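You operate a simulated robot arm through the tools that you are given. There is no shell and no other tool. Be economical: measure what you need, move in short steps, check, and stop when the job is done.

You run a simulated robot arm. Do the job below in one go: nothing can be reset, and whatever is moved stays where it is left.

TASK
Put things in order on the worktop by the fridge. At the end: the green lentil carton stands where the clear mustard jar stood; the teal washing-up bottle stands where the grey cloth stood; the grey cloth stands on top of the blue frozen meal box; the clear mustard jar stands where the teal washing-up bottle stood; whatever was shut is shut again. Leave all else as you found it, and nothing knocked over.

The check looks at the end state, three seconds after you hand in, the way a careful person would. Anything else that was tipped, shoved, dropped, spilled or broken makes it a failure. Flat cloth is picked up by pressing the open fingertips on it (5 to 10 N) and closing them slowly along it; thin cloth reads only 2 to 8 mm in the jaws.

THE ROBOT
A 7-joint arm with a two-finger parallel gripper, fixed in place. Base frame: the origin is at the foot of the arm, x ahead of it, y to its left, z up; the work surface is at about z = 0. Units: cm, degrees, N and s.
With the tool pointing down near the work surface it reaches from about 24 to 62 cm from the base axis. Its first joint turns from -66.0 to 66.0 degrees. Payload 2.6 kg.
The TCP is the grasp point between the finger pads, 3 cm short of the fingertips. In the tool frame z runs along the fingers and y along their closing line. The gripper opens to 9.4 cm. The fingers are 2.8 cm wide and 1 cm thick; the gripper's body (5 by 9.6 cm) begins 5.5 cm behind the TCP.
Orientation is told as [roll, pitch, yaw] about the base's x, y, z axes, in that order, counted from this pose: with the fingers straight down and closing along the base's y, the tool's x points along the base's -x, its y along +y and its z along -z.

THE INTERFACE
- The arm moves only by the tool jog_arm. Its argument "increments" is a list of rows, each a list of 7 numbers: the shift along the tool's x, y, z in cm, then the turn, a rotation vector about the tool's x, y, z in degrees, then the gripper command, from -1 (shut) to 1 (fully open), values between in proportion. In form: [[tx, ty, tz, rx, ry, rz, gripper], ...]. A call has 1 to 8 rows; each row is the pose to reach, as a shift and turn from the pose commanded when the call began, along the tool's axes at that moment. Each row takes 0.2 s and may step no farther than 5 cm and 8.6 degrees from the row before; otherwise, or with a gripper value out of range, the whole call is refused. Where a pose cannot be reached the arm comes as near as it can. A force on the tool above 40 N (or 10 N above the force at the start of the call, whichever is more), or a blocked arm, ends the call early, and 0.2 s more pass. The fingers move at their own pace (about 7.2 cm/s each) and stop on an object; they squeeze with about 23 N. The grip force told is the motor's: it shows also when the fingers shut on nothing. Time passes only in rows, and 0.2 s behind the last, so rows that repeat a pose let the fingers close. The reply holds the time, the measured pose of the TCP, the force on the tool along the base axes, the opening and the grip force, in the units named above and with some noise, and new pictures: "show" is both (left out), scene, wrist or none.
- Cameras (640 x 400 px; columns grow to the right, rows downward): "scene" is fixed at [3.22, 43.27, 56.22]; the picture's right is [-0.78, -0.62, 0.00], its down [-0.37, 0.47, -0.80] and it looks along [0.50, -0.63, -0.59] (base axes); focal length 262 px, centre (320, 200). "wrist" rides on the gripper at [7.6, 1.4, -10.2] in the tool frame; the picture's right is [-0.18, 0.98, 0.00], its down [-0.75, -0.14, -0.64] and it looks along [-0.63, -0.12, 0.77] (tool axes); focal length 243 px, centre (320, 200). There is no depth. A picture from a camera that has moved, and an enlarged one, comes with that camera's place and axes in the base frame and with its lens.
- zoom(camera, box): a new picture of the part [left, top, right, bottom] of that camera's present view, enlarged. The clock stands still meanwhile.
- close_job(): hands the job in; it is judged then, once.

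Go step by step. Nothing tells you positions but the pictures and the camera data: compare them with the known pose of the tool, close in by small moves and look again before you grip or let go. The budget is 120 turns and 170 pictures, counting those below and the enlarged ones. Unless the task says otherwise, let go and move clear before handing in, and close with one line.

The tools are called after ">>>" as name(argument=value, ...) on one line, values as JSON. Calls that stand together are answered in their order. jog_arm: Moves the arm, as the interface text tells. Its arguments: {"type":"object","properties":{"increments":{"type":"array","items":{"type":"array","items":{"type":"number"}}},"show":{"type":"string","enum":["both","scene","wrist","none"]}},"required":["increments"]} The other tools are called the same way: zoom (camera, box) takes an enlarged picture of a part of a camera's view; close_job () hands the job in.

At the start:

```text
time: 0.0
tool_pos: [43.01, 0.33, 32.68]
tool_rot: [0.0, 0.0, 0.0]
ft_force: [0.1, 0.6, 0.3]
gripper_width: 9.38
finger_force: 0.1
```

scene: 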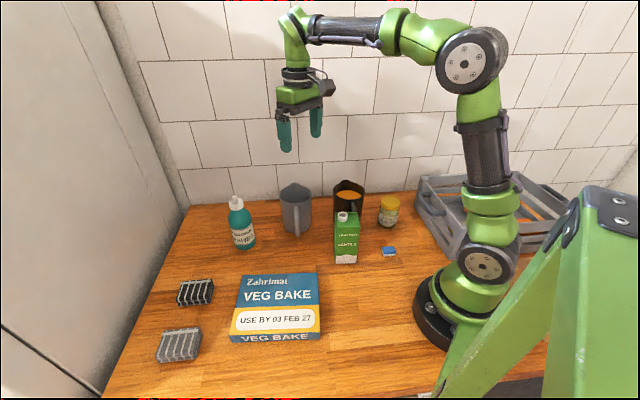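
wrist: 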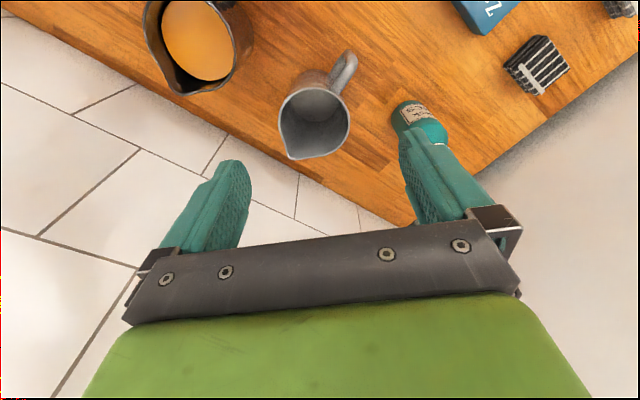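

I see the bottle, grey jug, jug with orange liquid, carton, jar, blue box and two folded dark/grey cloth-like items. I'll zoom in to identify them.

>>> zoom(camera="scene", box=[140, 260, 340, 385])

>>> zoom(camera="scene", box=[210, 165, 430, 285])

```text
3.20 times, centred on (240, 322) of scene
camera zoom: at [3.22, 43.27, 56.22], right [-0.78, -0.62, 0.0], down [-0.37, 0.47, -0.8], along [0.5, -0.63, -0.59], focal length 839 px, centre (576, -192)
```

zoom: 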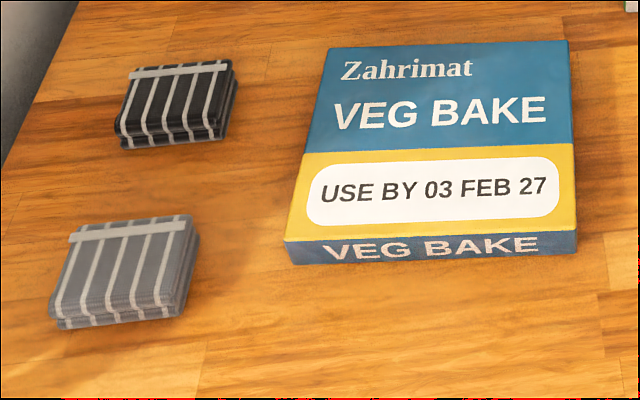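

```text
2.91 times, centred on (320, 225) of scene
camera zoom: at [3.22, 43.27, 56.22], right [-0.78, -0.62, 0.0], down [-0.37, 0.47, -0.8], along [0.5, -0.63, -0.59], focal length 762 px, centre (320, 127)
```

zoom: 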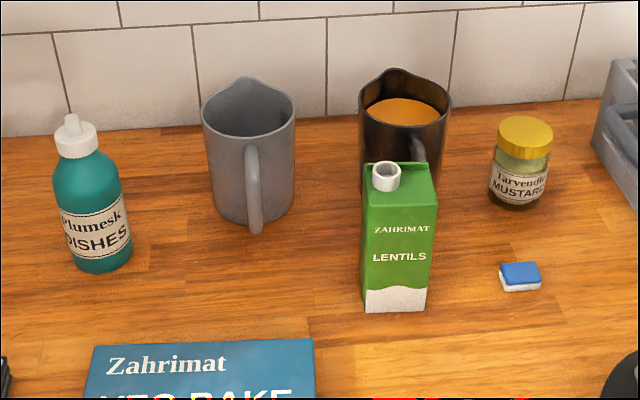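

The grey cloth is the nearer folded bundle, at about (41.3, 41). I'll move above it with the fingers closing across its short side.

>>> jog_arm(increments=[[0.2, 4.8, 1, 0, 0, -5.7, 1], [0.4, 9.6, 2, 0, 0, -11.4, 1], [0.6, 14.4, 3, 0, 0, -17.1, 1], [0.8, 19.2, 4.5, 0, 0, -22.8, 1], [1, 24, 6, 0, 0, -28.5, 1], [1.2, 28.8, 8, 0, 0, -34.2, 1], [1.4, 33.6, 10, 0, 0, -40, 1], [1.5, 38.2, 12, 0, 0, -46, 1]])

```text
refused: row 4 steps farther than a row can; nothing moved
```

>>> jog_arm(increments=[[0.2, 4.6, 1, 0, 0, -5.7, 1], [0.4, 9.2, 2, 0, 0, -11.4, 1], [0.6, 13.8, 3, 0, 0, -17.1, 1], [0.8, 18.4, 4.5, 0, 0, -22.8, 1], [1, 23, 6, 0, 0, -28.5, 1], [1.2, 27.5, 8, 0, 0, -34.2, 1], [1.4, 32, 10, 0, 0, -40, 1], [1.5, 36.5, 12, 0, 0, -46, 1]])

```text
time: 1.8
tool_pos: [41.38, 36.75, 20.58]
tool_rot: [-0.1, 0.0, 46.1]
ft_force: [0.6, -0.5, 0.6]
gripper_width: 9.38
finger_force: 0.0
camera wrist: at [35.01, 32.43, 30.88], right [-0.58, 0.81, 0.0], down [0.62, 0.45, 0.64], along [0.52, 0.37, -0.77], focal length 243 px, centre (320, 200)
```

scene: 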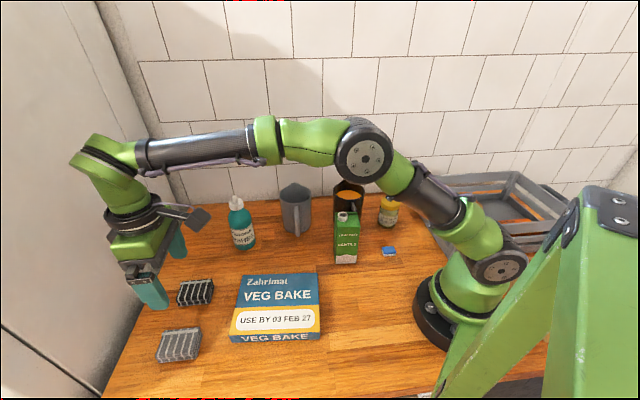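
wrist: 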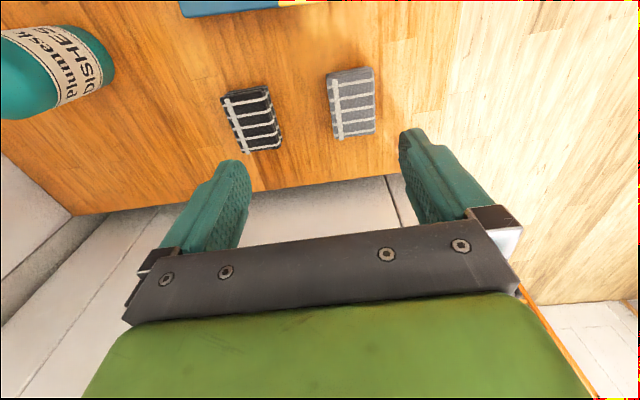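

The wrist view puts the grey cloth at about (40.8, 41.0). I'll centre over it and come down to check.

>>> jog_arm(increments=[[-1.3, 1.7, 3, 0, 0, 1, 1], [-2.64, 3.38, 6, 0, 0, 2, 1], [-2.64, 3.38, 10, 0, 0, 2, 1], [-2.64, 3.38, 13, 0, 0, 2, 1]])

```text
time: 2.8
tool_pos: [40.85, 41.08, 7.83]
tool_rot: [0.0, 0.0, 43.9]
ft_force: [-0.2, -0.3, -0.6]
gripper_width: 9.42
finger_force: 0.1
camera wrist: at [34.18, 36.96, 18.07], right [-0.55, 0.84, 0.0], down [0.64, 0.42, 0.64], along [0.54, 0.35, -0.77], focal length 243 px, centre (320, 200)
```

scene: 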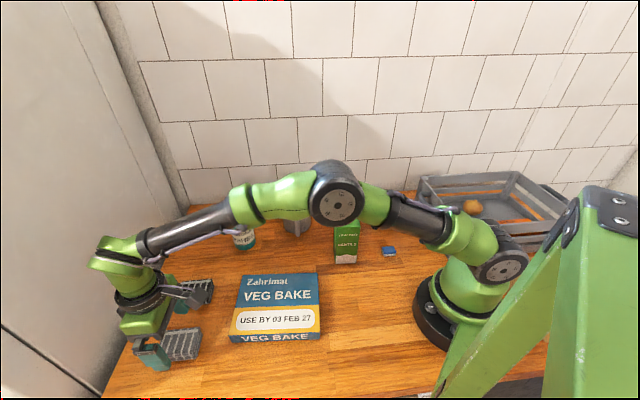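
wrist: 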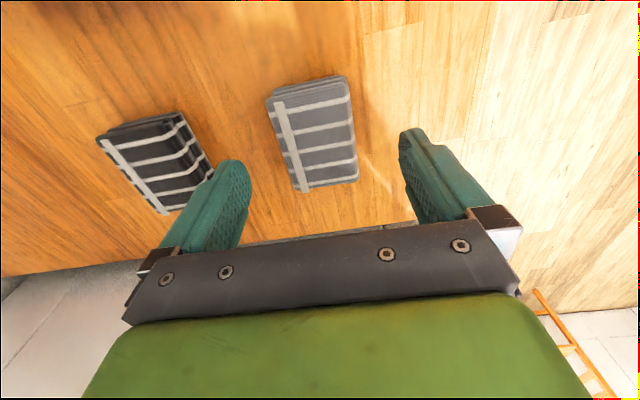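

The cloth is centred between the fingers and clear of the black one. I'll lower and close gently on it.

>>> jog_arm(increments=[[0, 0, 2.5, 0, 0, 0, 1], [0, 0, 4.3, 0, 0, 0, 0.8], [0, 0, 4.5, 0, 0, 0, 0.4], [0, 0, 4.5, 0, 0, 0, 0.2], [0, 0, 4.5, 0, 0, 0, 0], [0, 0, 4.5, 0, 0, 0, -0.2], [0, 0, 4.5, 0, 0, 0, -0.3]])

```text
time: 4.4
tool_pos: [40.77, 41.02, 3.13]
tool_rot: [0.0, 0.0, 43.9]
ft_force: [1.6, 0.2, 0.7]
gripper_width: 5.76
finger_force: 22.6
camera wrist: at [34.14, 36.91, 13.53], right [-0.55, 0.83, 0.0], down [0.64, 0.42, 0.64], along [0.54, 0.35, -0.77], focal length 243 px, centre (320, 200)
```

scene: 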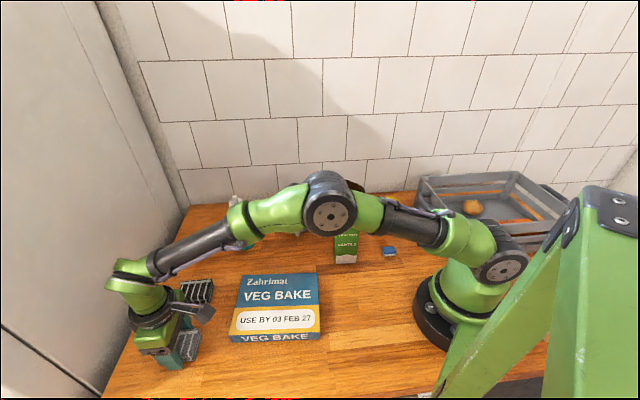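
wrist: 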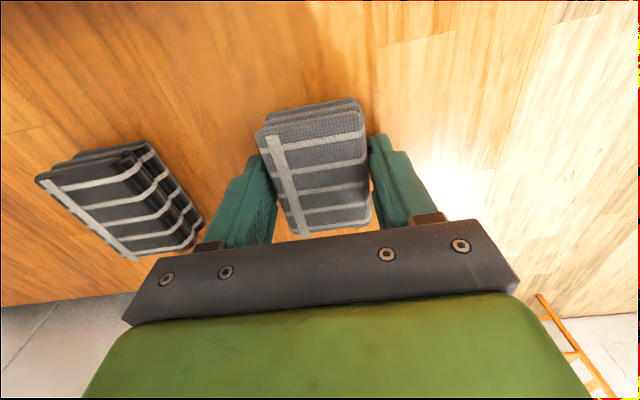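

The cloth is gripped at 5.8 cm. I'll lift it and carry it over the box, whose centre is about (32, 22.5) with its top at roughly z 2.7.

>>> jog_arm(increments=[[0, 0, -4, 0, 0, 0, -0.5], [0, 0, -8, 0, 0, 0, -0.5], [4.5, -1.7, -9, 0, 0, 0, -0.5], [9, -3.4, -9, 0, 0, 0, -0.5], [13.5, -5.1, -9, 0, 0, 0, -0.5], [17, -6.4, -8.5, 0, 0, 0, -0.5], [19.2, -7.2, -8, 0, 0, 0, -0.5]])

>>> zoom(camera="scene", box=[140, 220, 380, 370])

```text
time: 6.0
tool_pos: [31.94, 22.32, 10.81]
tool_rot: [0.1, 0.0, 44.0]
ft_force: [0.0, -0.1, -0.2]
gripper_width: 5.75
finger_force: 22.2
camera wrist: at [25.31, 18.17, 21.09], right [-0.55, 0.83, 0.0], down [0.64, 0.42, 0.64], along [0.54, 0.35, -0.77], focal length 243 px, centre (320, 200)
```

scene: 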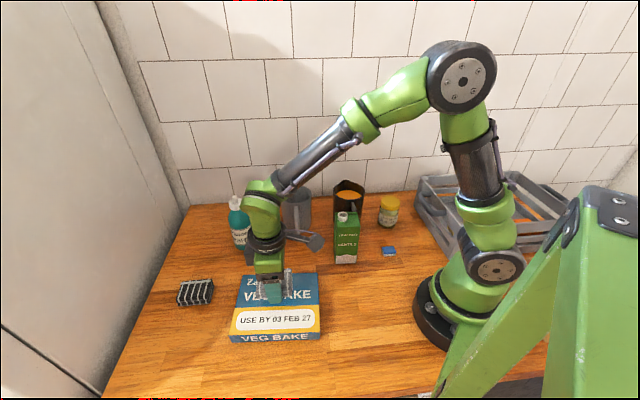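
wrist: 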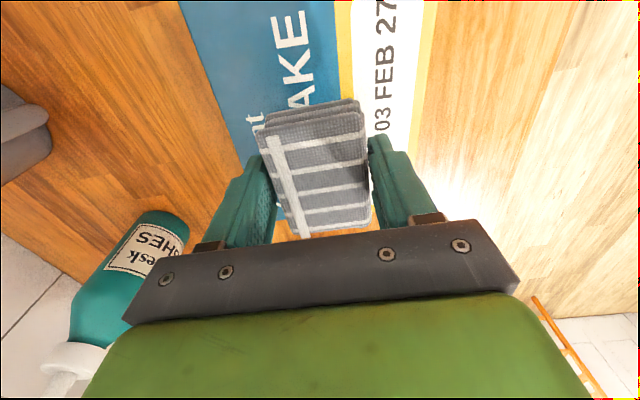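

```text
2.67 times, centred on (260, 295) of scene
camera zoom: at [3.22, 43.27, 56.22], right [-0.78, -0.62, 0.0], down [-0.37, 0.47, -0.8], along [0.5, -0.63, -0.59], focal length 699 px, centre (480, -53)
```

zoom: 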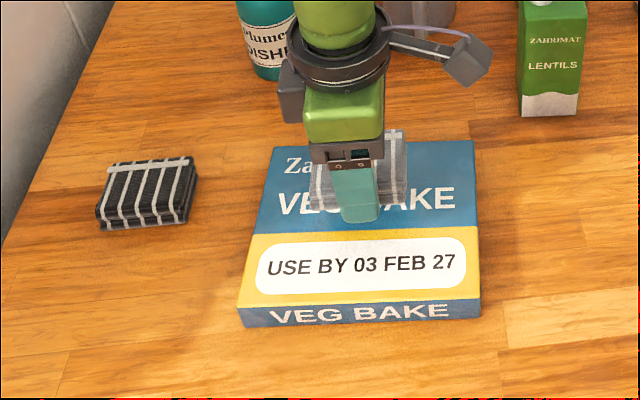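

The cloth sits over the box's middle. I'll lower slowly until I feel contact.

>>> jog_arm(increments=[[0, 0, 2, 0, 0, 0, -0.5], [0, 0, 3.5, 0, 0, 0, -0.5], [0, 0, 4.3, 0, 0, 0, -0.5], [0, 0, 4.7, 0, 0, 0, -0.5]], show="none")

```text
time: 7.0
tool_pos: [32.07, 22.64, 6.58]
tool_rot: [0.0, -0.1, 44.0]
ft_force: [-7.4, -8.6, 25.9]
gripper_width: 5.79
finger_force: 23.3
```

>>> jog_arm(increments=[[0, 0, -0.5, 0, 0, 0, -0.5], [0, 0, -0.5, 0, 0, 0, -0.5]])

>>> zoom(camera="scene", box=[200, 230, 360, 350])

```text
time: 7.6
tool_pos: [32.11, 22.69, 7.0]
tool_rot: [0.0, 0.0, 44.0]
ft_force: [0.2, 0.1, -0.7]
gripper_width: 5.77
finger_force: 23.1
camera wrist: at [25.45, 18.46, 17.25], right [-0.55, 0.83, 0.0], down [0.64, 0.42, 0.64], along [0.54, 0.35, -0.77], focal length 243 px, centre (320, 200)
```

scene: 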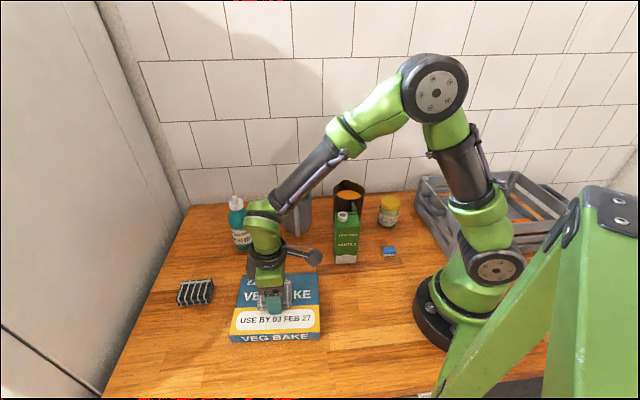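
wrist: 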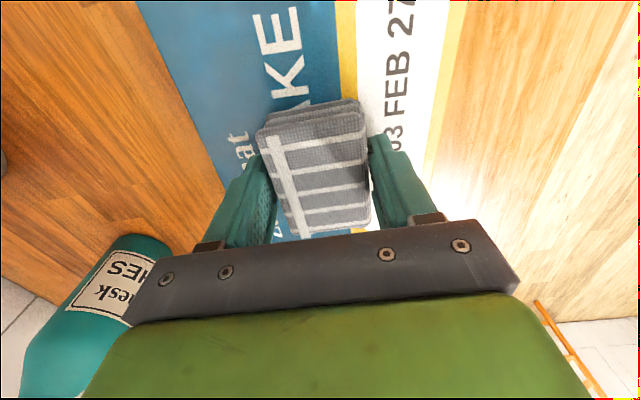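

```text
3.33 times, centred on (280, 290) of scene
camera zoom: at [3.22, 43.27, 56.22], right [-0.78, -0.62, 0.0], down [-0.37, 0.47, -0.8], along [0.5, -0.63, -0.59], focal length 874 px, centre (453, -100)
```

zoom: 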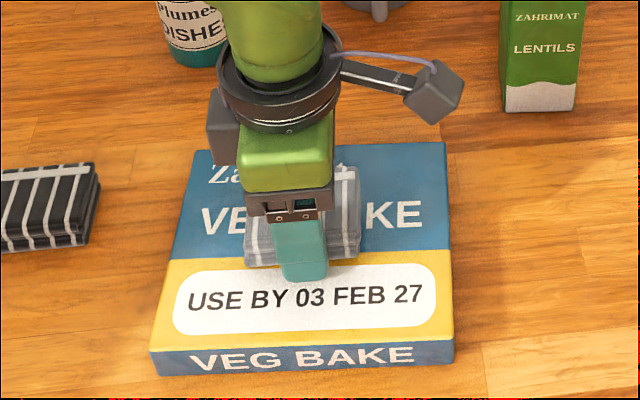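

>>> jog_arm(increments=[[0, 0, 0.3, 0, 0, 0, -0.5], [0, 0, 0.4, 0, 0, 0, -0.5]], show="none")

```text
time: 8.2
tool_pos: [32.01, 22.68, 6.71]
tool_rot: [0.0, 0.0, 44.0]
ft_force: [0.5, -0.5, 1.0]
gripper_width: 5.79
finger_force: 22.8
```

>>> jog_arm(increments=[[0, 0, 0.15, 0, 0, 0, -0.5], [0, 0, 0.15, 0, 0, 0, 0.4], [0, 0, 0.15, 0, 0, 0, 0.7], [0, 0, 0.15, 0, 0, 0, 0.7], [0, 0, -4, 0, 0, 0, 0.8], [0, 0, -8, 0, 0, 0, 1]])

>>> zoom(camera="scene", box=[200, 230, 360, 350])

```text
time: 9.6
tool_pos: [32.02, 22.52, 14.56]
tool_rot: [-0.1, 0.0, 44.0]
ft_force: [-0.1, -0.2, -0.6]
gripper_width: 9.4
finger_force: 0.1
camera wrist: at [25.46, 18.36, 24.85], right [-0.55, 0.83, 0.0], down [0.64, 0.42, 0.64], along [0.54, 0.35, -0.77], focal length 243 px, centre (320, 200)
```

scene: 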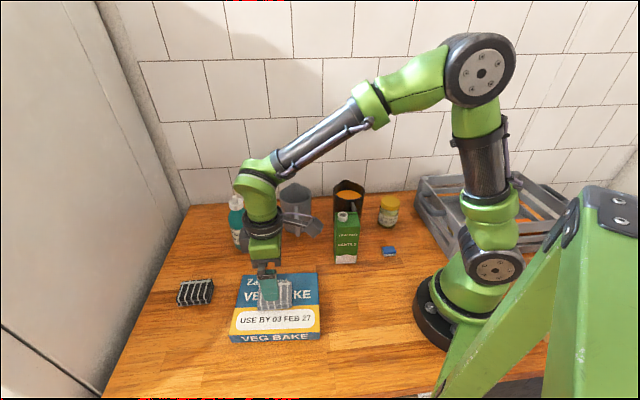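
wrist: 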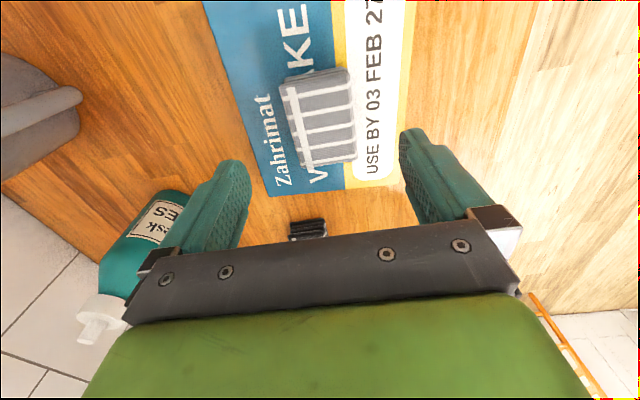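

```text
3.33 times, centred on (280, 290) of scene
camera zoom: at [3.22, 43.27, 56.22], right [-0.78, -0.62, 0.0], down [-0.37, 0.47, -0.8], along [0.5, -0.63, -0.59], focal length 874 px, centre (453, -100)
```

zoom: 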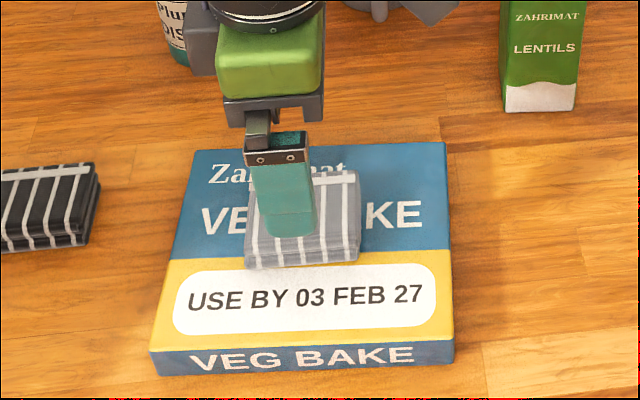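

The cloth is well placed on the box. Next is the bottle at about (54, 14); I'll rise and look at it closely.

>>> jog_arm(increments=[[0, 0, -4.5, 0, 0, 2, 1], [0, -2, -8.5, 0, 0, 7, 1], [-1.2, -6, -10, 0, 0, 13, 1], [-2.3, -10, -10, 0, 0, 19, 1], [-3.4, -14, -10, 0, 0, 25, 1], [-4.5, -18.3, -10, 0, 0, 29, 1]])

>>> zoom(camera="scene", box=[200, 170, 320, 260])

```text
time: 11.0
tool_pos: [47.94, 12.46, 24.89]
tool_rot: [0.1, 0.0, 14.9]
ft_force: [-0.4, 0.2, 0.5]
gripper_width: 9.39
finger_force: 0.0
camera wrist: at [40.07, 11.98, 35.14], right [-0.08, 1.0, 0.0], down [0.76, 0.06, 0.64], along [0.64, 0.05, -0.77], focal length 243 px, centre (320, 200)
```

scene: 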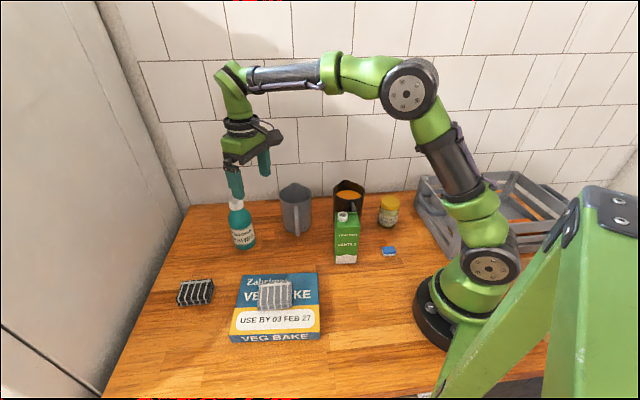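
wrist: 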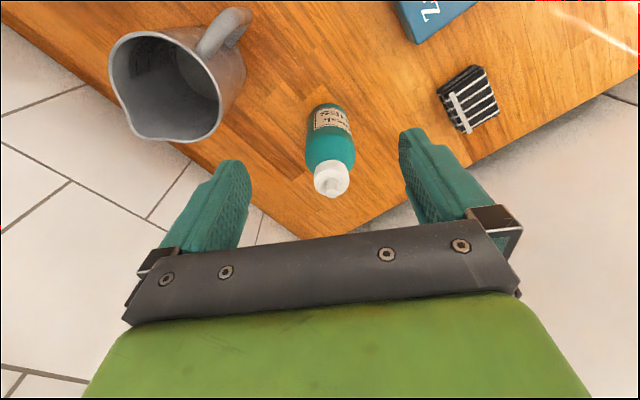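

```text
4.44 times, centred on (260, 215) of scene
camera zoom: at [3.21, 43.27, 56.22], right [-0.78, -0.62, 0.0], down [-0.37, 0.47, -0.8], along [0.5, -0.63, -0.59], focal length 1165 px, centre (587, 133)
```

zoom: 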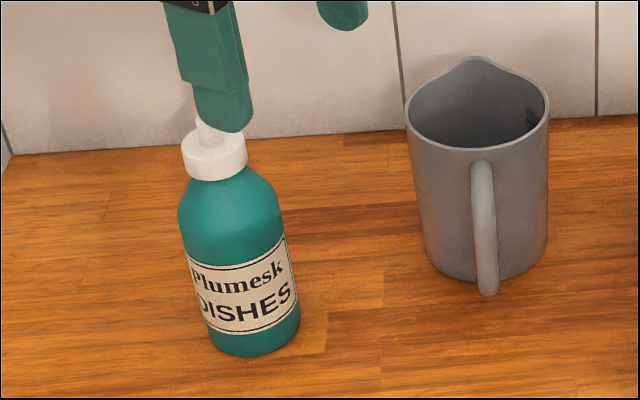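

Bottle cap is at about (54.4, 14.2), spanning z 13 to 15.4. I'll centre above it and check before gripping the cap.

>>> jog_arm(increments=[[-3.4, 0, 0, 0, 0, 0, 1], [-6.7, 0, 1, 0, 0, 0, 1], [-6.7, 0, 4, 0, 0, 0, 1]])

>>> zoom(camera="scene", box=[200, 170, 320, 260])

```text
time: 11.8
tool_pos: [54.37, 14.29, 20.68]
tool_rot: [0.0, 0.0, 15.0]
ft_force: [-0.3, 1.2, -0.4]
gripper_width: 9.37
finger_force: 0.3
camera wrist: at [46.53, 13.72, 31.03], right [-0.08, 1.0, 0.0], down [0.76, 0.06, 0.64], along [0.64, 0.05, -0.77], focal length 243 px, centre (320, 200)
```

scene: 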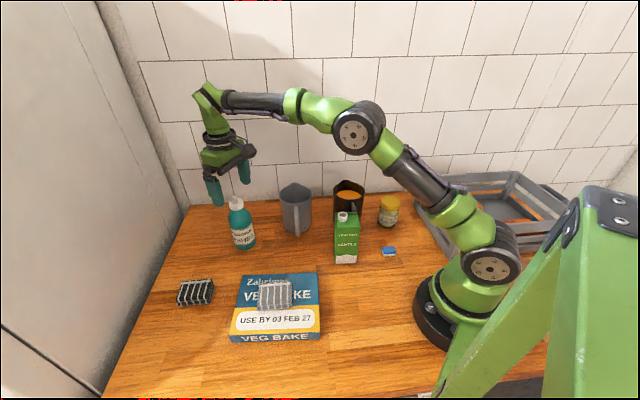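
wrist: 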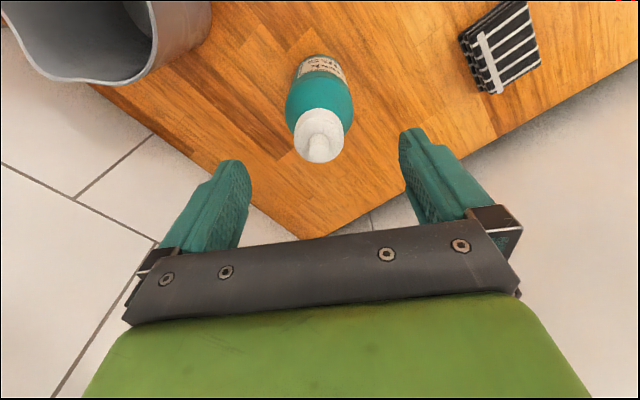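

```text
4.44 times, centred on (260, 215) of scene
camera zoom: at [3.22, 43.27, 56.22], right [-0.78, -0.62, 0.0], down [-0.37, 0.47, -0.8], along [0.5, -0.63, -0.59], focal length 1165 px, centre (587, 133)
```

zoom: 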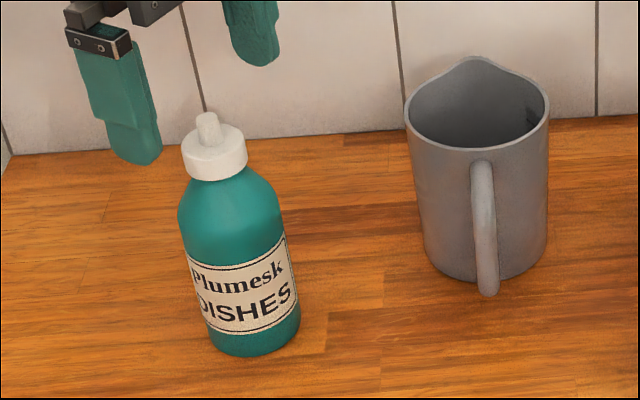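

Alignment checks out. I'll descend to the cap and close.

>>> jog_arm(increments=[[0, 0, 2.5, 0, 0, 0, 1], [0, 0, 4.5, 0, 0, 0, 1], [0, 0, 4.8, 0, 0, 0, 0.5], [0, 0, 4.8, 0, 0, 0, 0], [0, 0, 4.8, 0, 0, 0, -0.3], [0, 0, 4.8, 0, 0, 0, -0.6], [0, 0, 4.8, 0, 0, 0, -0.6]])

>>> zoom(camera="scene", box=[200, 170, 320, 260])

```text
time: 13.4
tool_pos: [54.45, 14.32, 15.68]
tool_rot: [0.0, 0.1, 15.1]
ft_force: [-0.2, 0.3, 0.0]
gripper_width: 3.36
finger_force: 23.1
camera wrist: at [46.71, 13.82, 25.93], right [-0.08, 1.0, 0.0], down [0.76, 0.06, 0.64], along [0.64, 0.05, -0.77], focal length 243 px, centre (320, 200)
```

scene: 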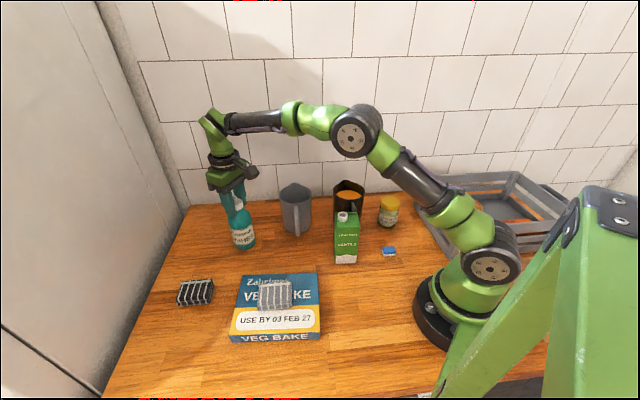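
wrist: 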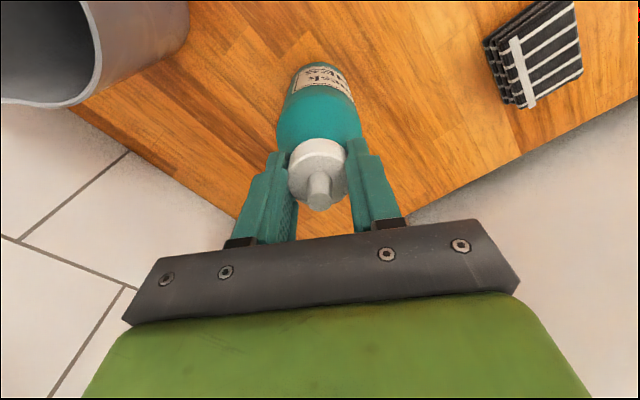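

```text
4.44 times, centred on (260, 215) of scene
camera zoom: at [3.22, 43.27, 56.22], right [-0.78, -0.62, 0.0], down [-0.37, 0.47, -0.8], along [0.5, -0.63, -0.59], focal length 1165 px, centre (587, 133)
```

zoom: 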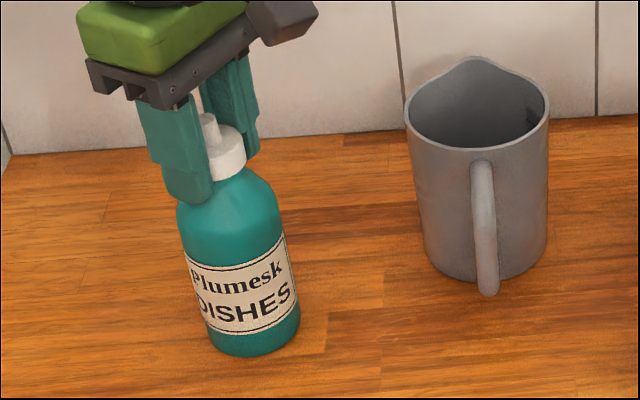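

The cap is held. I'll lift the bottle and carry it to the old cloth spot (40.8, 41.0).

>>> jog_arm(increments=[[0, 0, -3.5, 0, 0, 0, -0.7], [0.5, 2, -7, 0, 0, 0, -0.7], [1.4, 6.5, -7.5, 0, 0, 0, -0.7], [2.3, 11, -7.5, 0, 0, 0, -0.7], [3.2, 15.5, -7.5, 0, 0, 0, -0.7], [4.1, 20, -7.5, 0, 0, 0, -0.7], [5.1, 24.7, -7.5, 0, 0, 0, -0.7], [6.2, 29.3, -7, 0, 0, 0, -0.7]])

>>> zoom(camera="scene", box=[100, 240, 260, 380])

```text
time: 15.2
tool_pos: [40.89, 41.07, 22.6]
tool_rot: [0.0, -0.1, 15.0]
ft_force: [-0.4, -0.2, -0.6]
gripper_width: 3.33
finger_force: 23.0
camera wrist: at [33.03, 40.47, 32.89], right [-0.08, 1.0, 0.0], down [0.76, 0.06, 0.64], along [0.64, 0.05, -0.77], focal length 243 px, centre (320, 200)
```

scene: 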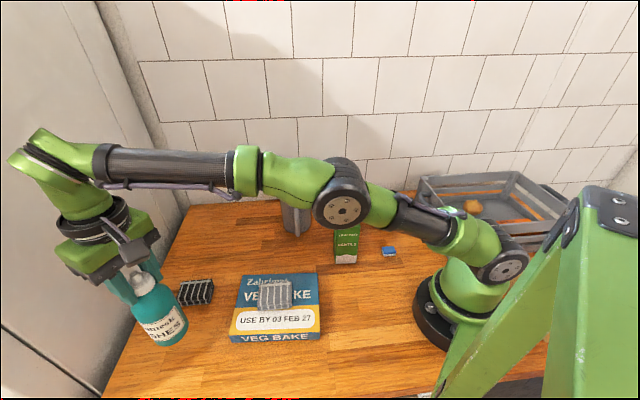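
wrist: 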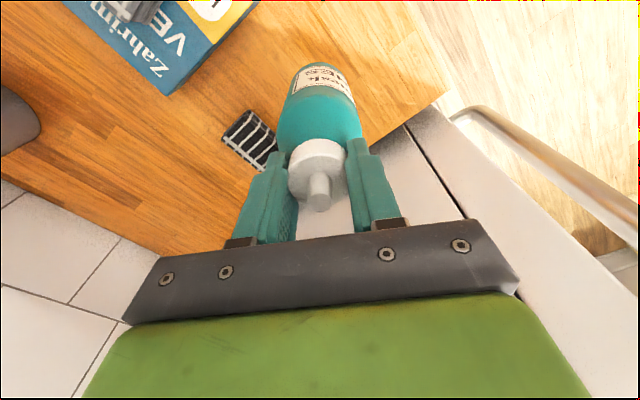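

```text
2.86 times, centred on (180, 310) of scene
camera zoom: at [3.22, 43.27, 56.22], right [-0.78, -0.62, 0.0], down [-0.37, 0.47, -0.8], along [0.5, -0.63, -0.59], focal length 749 px, centre (720, -114)
```

zoom: 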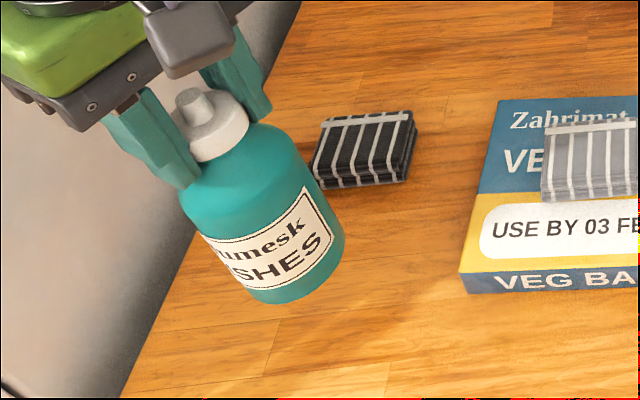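

>>> jog_arm(increments=[[0, 0, 3.5, 0, 0, 0, -0.7], [0, 0, 6, 0, 0, 0, -0.7], [0, 0, 6.7, 0, 0, 0, -0.7], [0, 0, 6.9, 0, 0, 0, -0.7]], show="none")

```text
time: 16.2
tool_pos: [40.94, 41.09, 15.88]
tool_rot: [-0.1, 0.0, 14.9]
ft_force: [-0.8, -0.4, 0.0]
gripper_width: 3.33
finger_force: 22.8
```

>>> jog_arm(increments=[[0, 0, 0.1, 0, 0, 0, -0.7], [0, 0, 0.2, 0, 0, 0, -0.7], [0, 0, 0.2, 0, 0, 0, -0.7]])

>>> zoom(camera="scene", box=[100, 240, 260, 380])

```text
time: 17.0
tool_pos: [40.88, 41.02, 15.67]
tool_rot: [0.0, 0.0, 14.9]
ft_force: [-0.3, -0.2, -0.2]
gripper_width: 3.34
finger_force: 23.0
camera wrist: at [33.09, 40.49, 25.93], right [-0.08, 1.0, 0.0], down [0.76, 0.06, 0.64], along [0.64, 0.05, -0.77], focal length 243 px, centre (320, 200)
```

scene: 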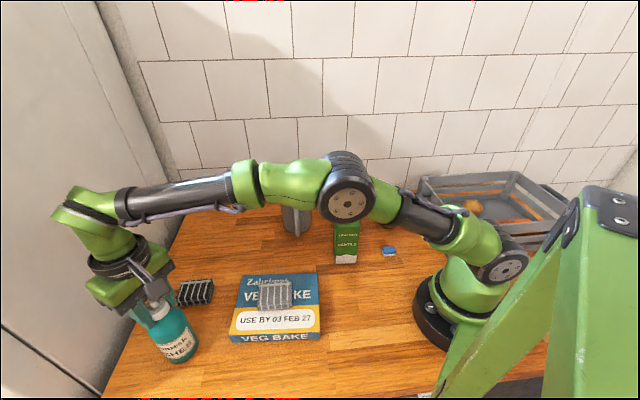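
wrist: 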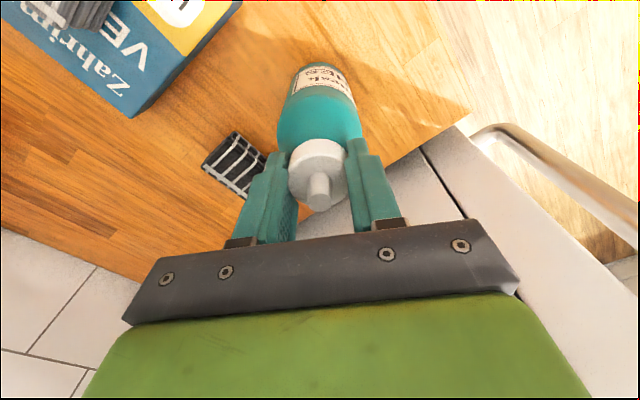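

```text
2.86 times, centred on (180, 310) of scene
camera zoom: at [3.22, 43.27, 56.22], right [-0.78, -0.62, 0.0], down [-0.37, 0.47, -0.8], along [0.5, -0.63, -0.59], focal length 749 px, centre (720, -114)
```

zoom: 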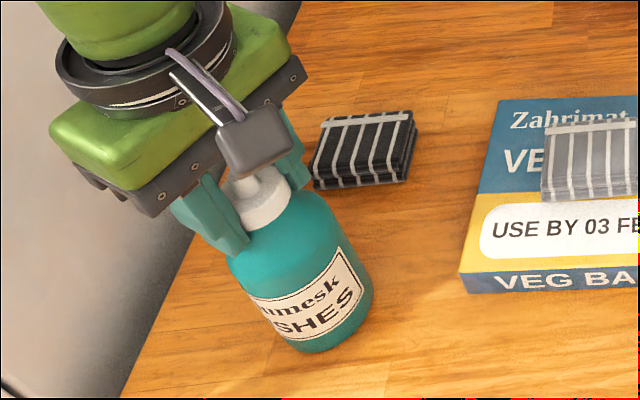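

>>> jog_arm(increments=[[0, 0, 0.1, 0, 0, 0, -0.7], [0, 0, 0.2, 0, 0, 0, -0.7]], show="none")

```text
time: 17.6
tool_pos: [40.92, 41.05, 15.59]
tool_rot: [0.2, -0.1, 15.1]
ft_force: [-1.9, -2.8, 9.0]
gripper_width: 3.35
finger_force: 23.0
```

Contact is felt. I'll ease off slightly, release slowly, and rise straight up.

>>> jog_arm(increments=[[0, 0, -0.1, 0, 0, 0, -0.7], [0, 0, -0.1, 0, 0, 0, -0.1], [0, 0, -0.1, 0, 0, 0, 0.5], [0, 0, -0.1, 0, 0, 0, 1], [0, 0, -0.1, 0, 0, 0, 1], [0, 0, -4, 0, 0, 0, 1], [0, 0, -8, 0, 0, 0, 1]])

>>> zoom(camera="scene", box=[100, 240, 260, 380])

```text
time: 19.2
tool_pos: [40.76, 40.97, 23.52]
tool_rot: [0.0, 0.0, 15.0]
ft_force: [0.3, -0.1, 0.1]
gripper_width: 9.41
finger_force: 0.0
camera wrist: at [32.87, 40.58, 33.75], right [-0.08, 1.0, 0.0], down [0.77, 0.06, 0.64], along [0.64, 0.05, -0.77], focal length 243 px, centre (320, 200)
```

scene: 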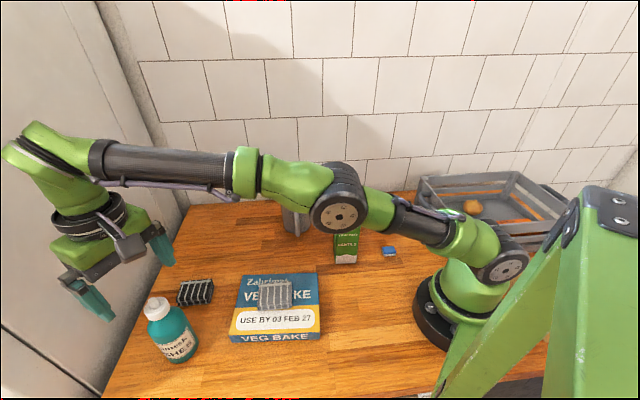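
wrist: 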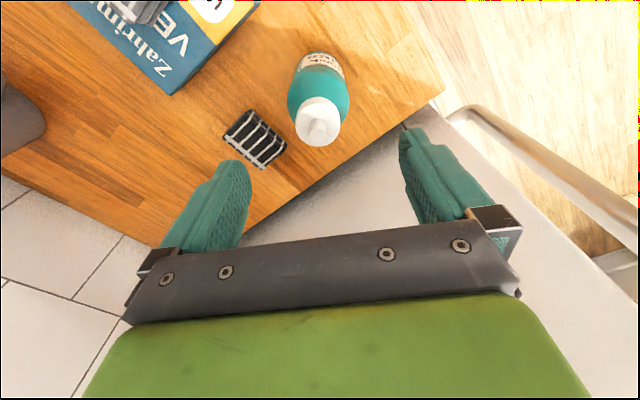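

```text
2.86 times, centred on (180, 310) of scene
camera zoom: at [3.22, 43.27, 56.22], right [-0.78, -0.62, 0.0], down [-0.37, 0.47, -0.8], along [0.5, -0.63, -0.59], focal length 749 px, centre (720, -114)
```

zoom: 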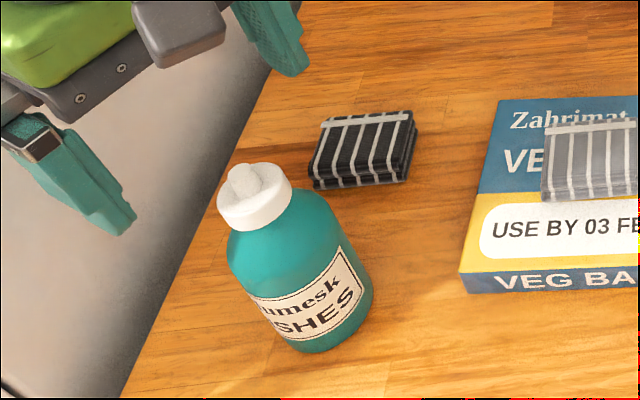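

The bottle stands at the old cloth spot. Next I'll travel high to the mustard jar near (25.4, -19.6).

>>> jog_arm(increments=[[2.19, -3.89, -0.5, 0, 0, 3.75, 1], [4.38, -7.78, -1, 0, 0, 7.5, 1], [6.57, -11.67, -1, 0, 0, 11.25, 1], [8.76, -15.56, -1, 0, 0, 15, 1], [10.95, -19.45, -1, 0, 0, 18.75, 1], [13.14, -23.34, -1, 0, 0, 22.5, 1], [15.33, -27.23, -1, 0, 0, 26.25, 1], [17.5, -31.1, -1, 0, 0, 30, 1]], show="none")

```text
time: 21.0
tool_pos: [32.16, 6.64, 24.71]
tool_rot: [0.1, 0.1, -15.1]
ft_force: [-0.1, 0.1, 0.0]
gripper_width: 9.41
finger_force: 0.0
```

>>> jog_arm(increments=[[0, -4.5, 0, 0, 0, 4, 1], [0, -9, 0, 0, 0, 8, 1], [-0.1, -13.5, 0, 0, 0, 12, 1], [-0.2, -18, 0, 0, 0, 16, 1], [-0.2, -22.5, 0, 0, 0, 20, 1], [-0.26, -27, 0, 0, 0, 23, 1]])

>>> zoom(camera="scene", box=[300, 160, 440, 280])

```text
time: 22.4
tool_pos: [25.11, -19.58, 24.25]
tool_rot: [0.1, 0.0, -38.1]
ft_force: [0.3, 0.7, 0.5]
gripper_width: 9.39
finger_force: 0.0
camera wrist: at [19.85, -13.66, 34.54], right [0.75, 0.66, 0.0], down [0.51, -0.58, 0.64], along [0.42, -0.48, -0.77], focal length 243 px, centre (320, 200)
```

scene: 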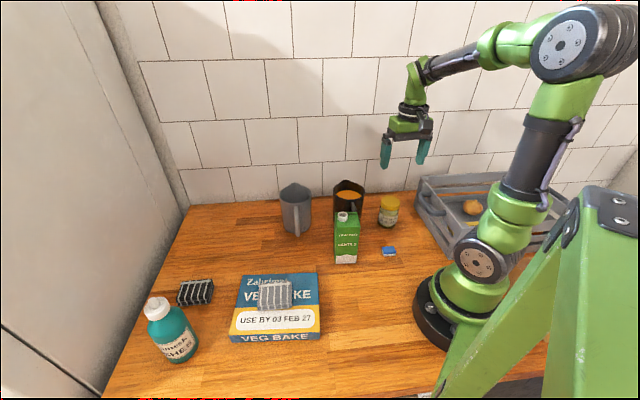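
wrist: 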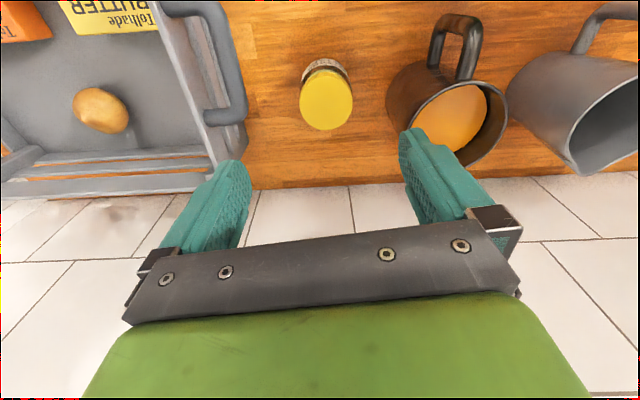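

```text
3.33 times, centred on (370, 220) of scene
camera zoom: at [3.22, 43.27, 56.22], right [-0.78, -0.62, 0.0], down [-0.37, 0.47, -0.8], along [0.5, -0.63, -0.59], focal length 874 px, centre (153, 133)
```

zoom: 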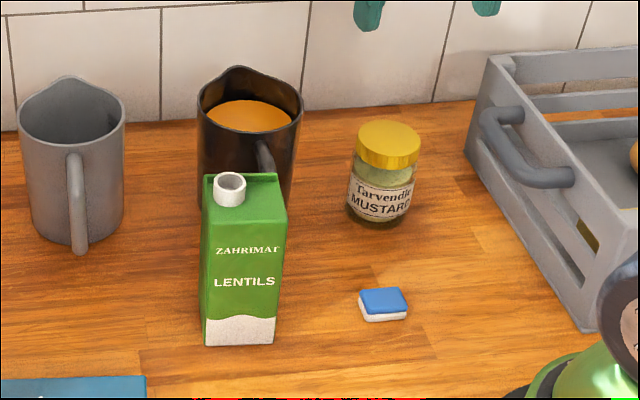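

The jar is near (26, -20), with the dark jug close on its right. I'll turn to yaw 0 so the fingers keep clear of the jug, and lower partway.

>>> jog_arm(increments=[[-0.2, 0.1, 0, 0, 0, -7.6, 1], [-0.4, 0.2, 0, 0, 0, -15.2, 1], [-0.6, 0.3, 1, 0, 0, -22.8, 1], [-0.8, 0.3, 3, 0, 0, -30.4, 1], [-0.9, 0.3, 6, 0, 0, -38, 1], [-0.9, 0.3, 9, 0, 0, -38, 1]])

>>> zoom(camera="scene", box=[300, 140, 460, 260])

```text
time: 23.8
tool_pos: [26.12, -20.01, 15.19]
tool_rot: [0.0, 0.1, 0.0]
ft_force: [-0.5, -0.5, 0.1]
gripper_width: 9.4
finger_force: 0.1
camera wrist: at [18.4, -18.53, 25.48], right [0.18, 0.98, 0.0], down [0.75, -0.14, 0.64], along [0.63, -0.12, -0.77], focal length 243 px, centre (320, 200)
```

scene: 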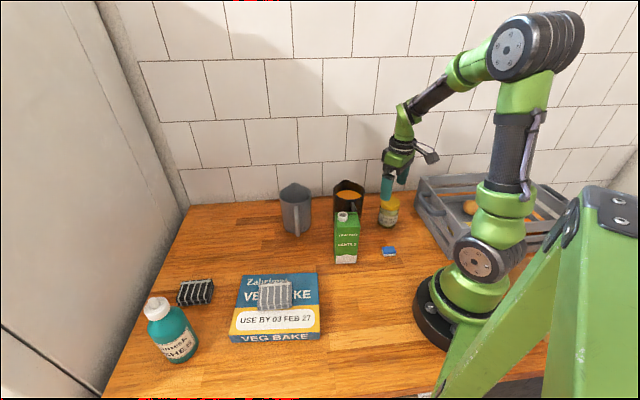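
wrist: 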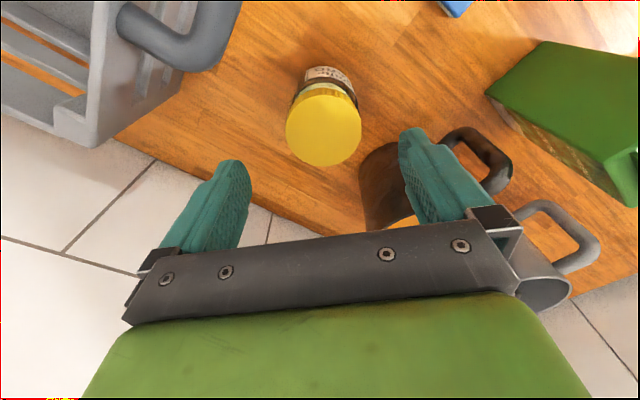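

```text
3.33 times, centred on (380, 200) of scene
camera zoom: at [3.22, 43.27, 56.22], right [-0.78, -0.62, 0.0], down [-0.37, 0.47, -0.8], along [0.5, -0.63, -0.59], focal length 874 px, centre (120, 200)
```

zoom: 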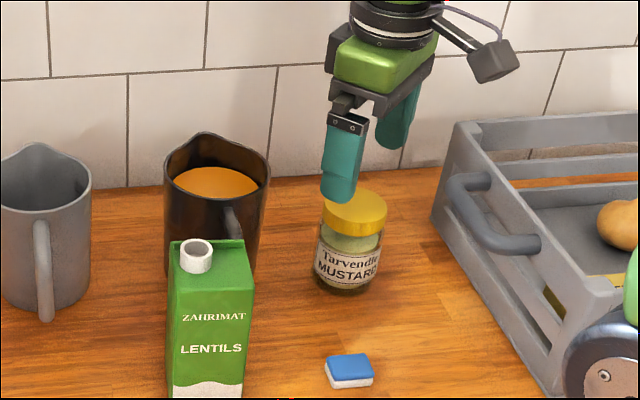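

The jar is at about (25.7, -19.75). I'll turn another 20° away from the jug, centre, and lower to the edge of the lid for a check.

>>> jog_arm(increments=[[0.2, 0.1, 0, 0, 0, -7, 1], [0.4, 0.25, 0, 0, 0, -14, 1], [0.4, 0.25, 1, 0, 0, -20, 1], [0.4, 0.25, 3.2, 0, 0, -20, 1], [0.4, 0.25, 3.2, 0, 0, -20, 1]])

>>> zoom(camera="scene", box=[300, 140, 460, 260])

```text
time: 25.0
tool_pos: [25.98, -19.66, 12.32]
tool_rot: [0.0, -0.1, 20.0]
ft_force: [0.4, 0.3, 0.3]
gripper_width: 9.39
finger_force: 0.0
camera wrist: at [18.11, -20.91, 22.55], right [-0.16, 0.99, 0.0], down [0.76, 0.13, 0.64], along [0.63, 0.11, -0.77], focal length 243 px, centre (320, 200)
```

scene: 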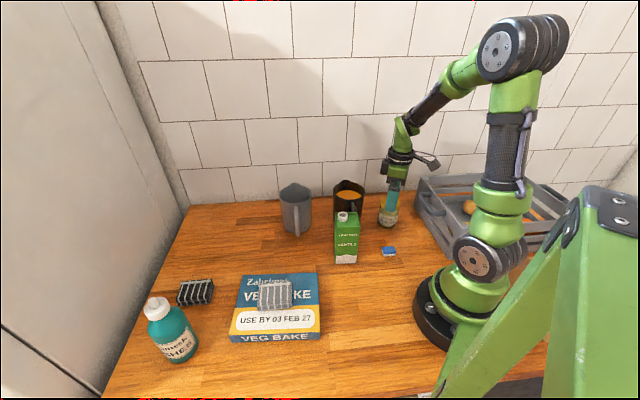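
wrist: 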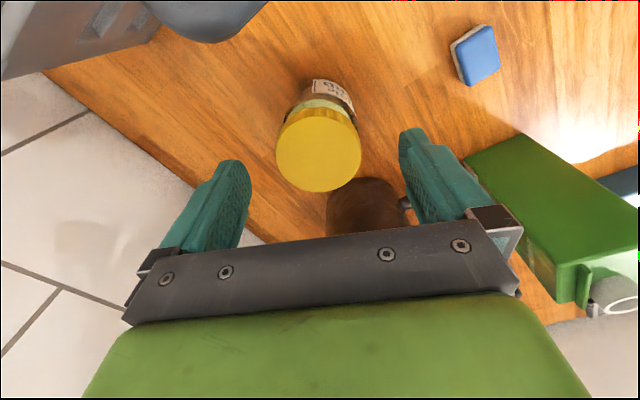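

```text
3.33 times, centred on (380, 200) of scene
camera zoom: at [3.22, 43.27, 56.22], right [-0.78, -0.62, 0.0], down [-0.37, 0.47, -0.8], along [0.5, -0.63, -0.59], focal length 874 px, centre (120, 200)
```

zoom: 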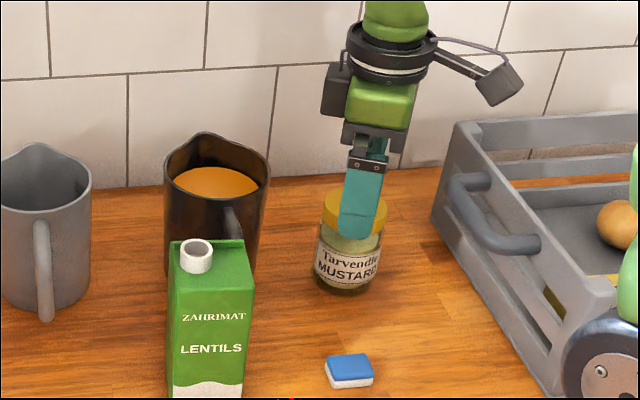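

Centred well. I'll descend and grip the jar body.

>>> jog_arm(increments=[[0.3, 0, 3, 0, 0, 0, 1], [0.3, 0, 6, 0, 0, 0, 1], [0.3, 0, 6.3, 0, 0, 0, 0.7], [0.3, 0, 6.3, 0, 0, 0, 0.4], [0.3, 0, 6.3, 0, 0, 0, 0.1], [0.3, 0, 6.3, 0, 0, 0, -0.2], [0.3, 0, 6.3, 0, 0, 0, -0.2]])

>>> zoom(camera="scene", box=[300, 140, 460, 260])

```text
time: 26.6
tool_pos: [25.63, -20.13, 5.95]
tool_rot: [0.0, 0.0, 20.0]
ft_force: [-0.8, -0.4, -1.6]
gripper_width: 5.73
finger_force: 23.6
camera wrist: at [17.87, -21.2, 16.25], right [-0.16, 0.99, 0.0], down [0.76, 0.12, 0.64], along [0.63, 0.1, -0.77], focal length 243 px, centre (320, 200)
```

scene: 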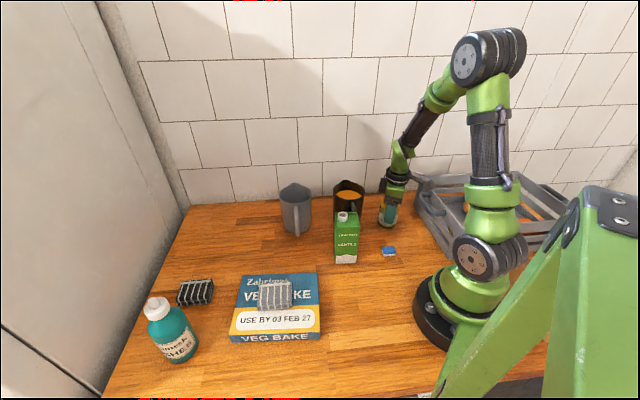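
wrist: 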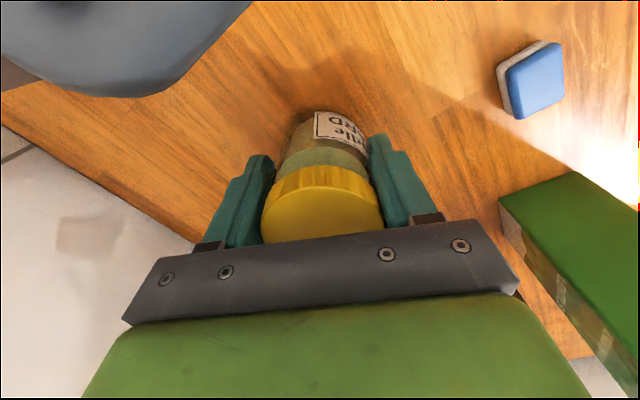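

```text
3.33 times, centred on (380, 200) of scene
camera zoom: at [3.22, 43.27, 56.22], right [-0.78, -0.62, 0.0], down [-0.37, 0.47, -0.8], along [0.5, -0.63, -0.59], focal length 874 px, centre (120, 200)
```

zoom: 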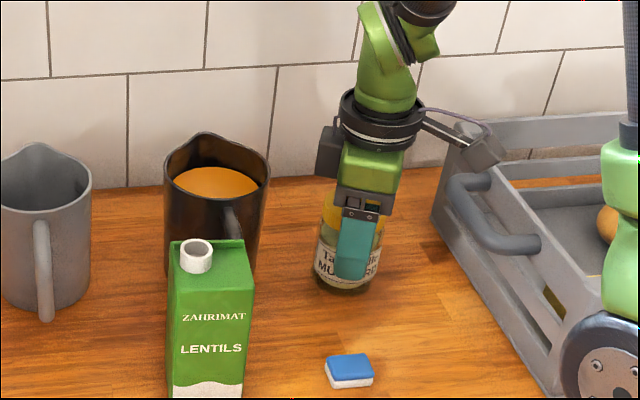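

The jar is gripped at 5.7 cm (centre about (25.6, -20.1)). I'll lift it high above the jugs and carry it to the old bottle spot (54.4, 14.3).

>>> jog_arm(increments=[[0, 0, -3, 0, 0, 0, -0.4], [0, 0, -7.5, 0, 0, 0, -0.4], [0, 0, -12, 0, 0, 0, -0.4], [0, 0, -16.5, 0, 0, 0, -0.4], [-1, 0.6, -18.5, 0, 0, 0, -0.4], [-4.8, 2.8, -18.5, 0, 0, 0, -0.4], [-8.7, 5, -18.5, 0, 0, 0, -0.4], [-12.6, 7.25, -18.5, 0, 0, 0, -0.4]], show="scene")

```text
time: 28.4
tool_pos: [35.0, -8.76, 24.44]
tool_rot: [0.0, 0.0, 19.8]
ft_force: [-0.2, 0.2, -2.3]
gripper_width: 5.76
finger_force: 22.9
```

scene: 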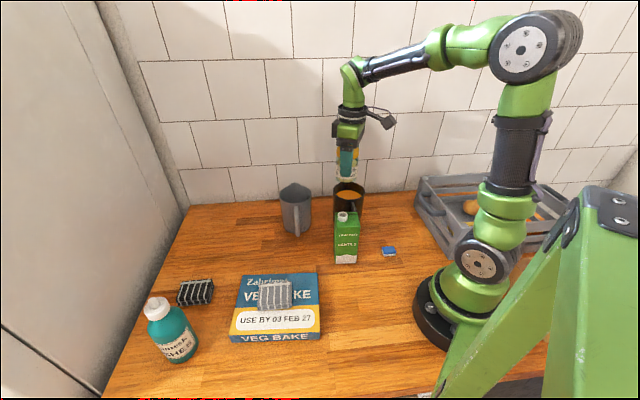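

>>> jog_arm(increments=[[-3.73, 2.14, 0, 0, 0, 0, -0.4], [-7.46, 4.28, 0, 0, 0, 0, -0.4], [-11.19, 6.42, 0, 0, 0, 0, -0.4], [-14.92, 8.56, 0, 0, 0, 0, -0.4], [-18.65, 10.7, 0, 0, 0, 0, -0.4], [-22.4, 12.85, 0, 0, 0, 0, -0.4], [-26.1, 15, 0, 0, 0, 0, -0.4], [-26.1, 15, 4.5, 0, 0, 0, -0.4]])

```text
time: 30.2
tool_pos: [54.2, 13.86, 20.1]
tool_rot: [0.0, 0.0, 20.0]
ft_force: [-0.8, -0.7, -1.7]
gripper_width: 5.76
finger_force: 23.4
camera wrist: at [46.4, 12.77, 30.37], right [-0.16, 0.99, 0.0], down [0.76, 0.13, 0.64], along [0.63, 0.1, -0.77], focal length 243 px, centre (320, 200)
```

scene: 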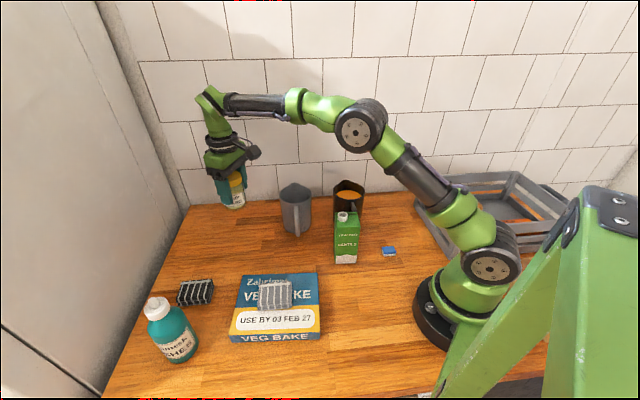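
wrist: 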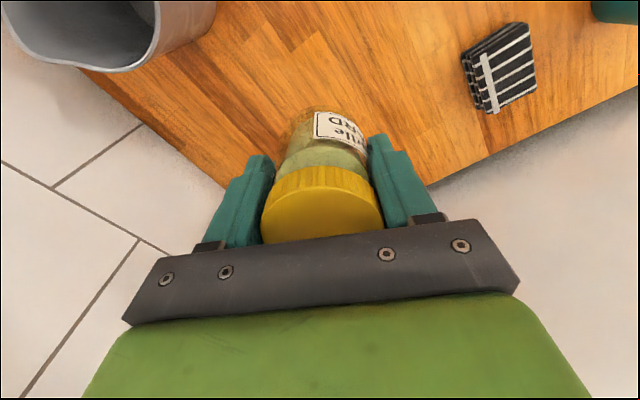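

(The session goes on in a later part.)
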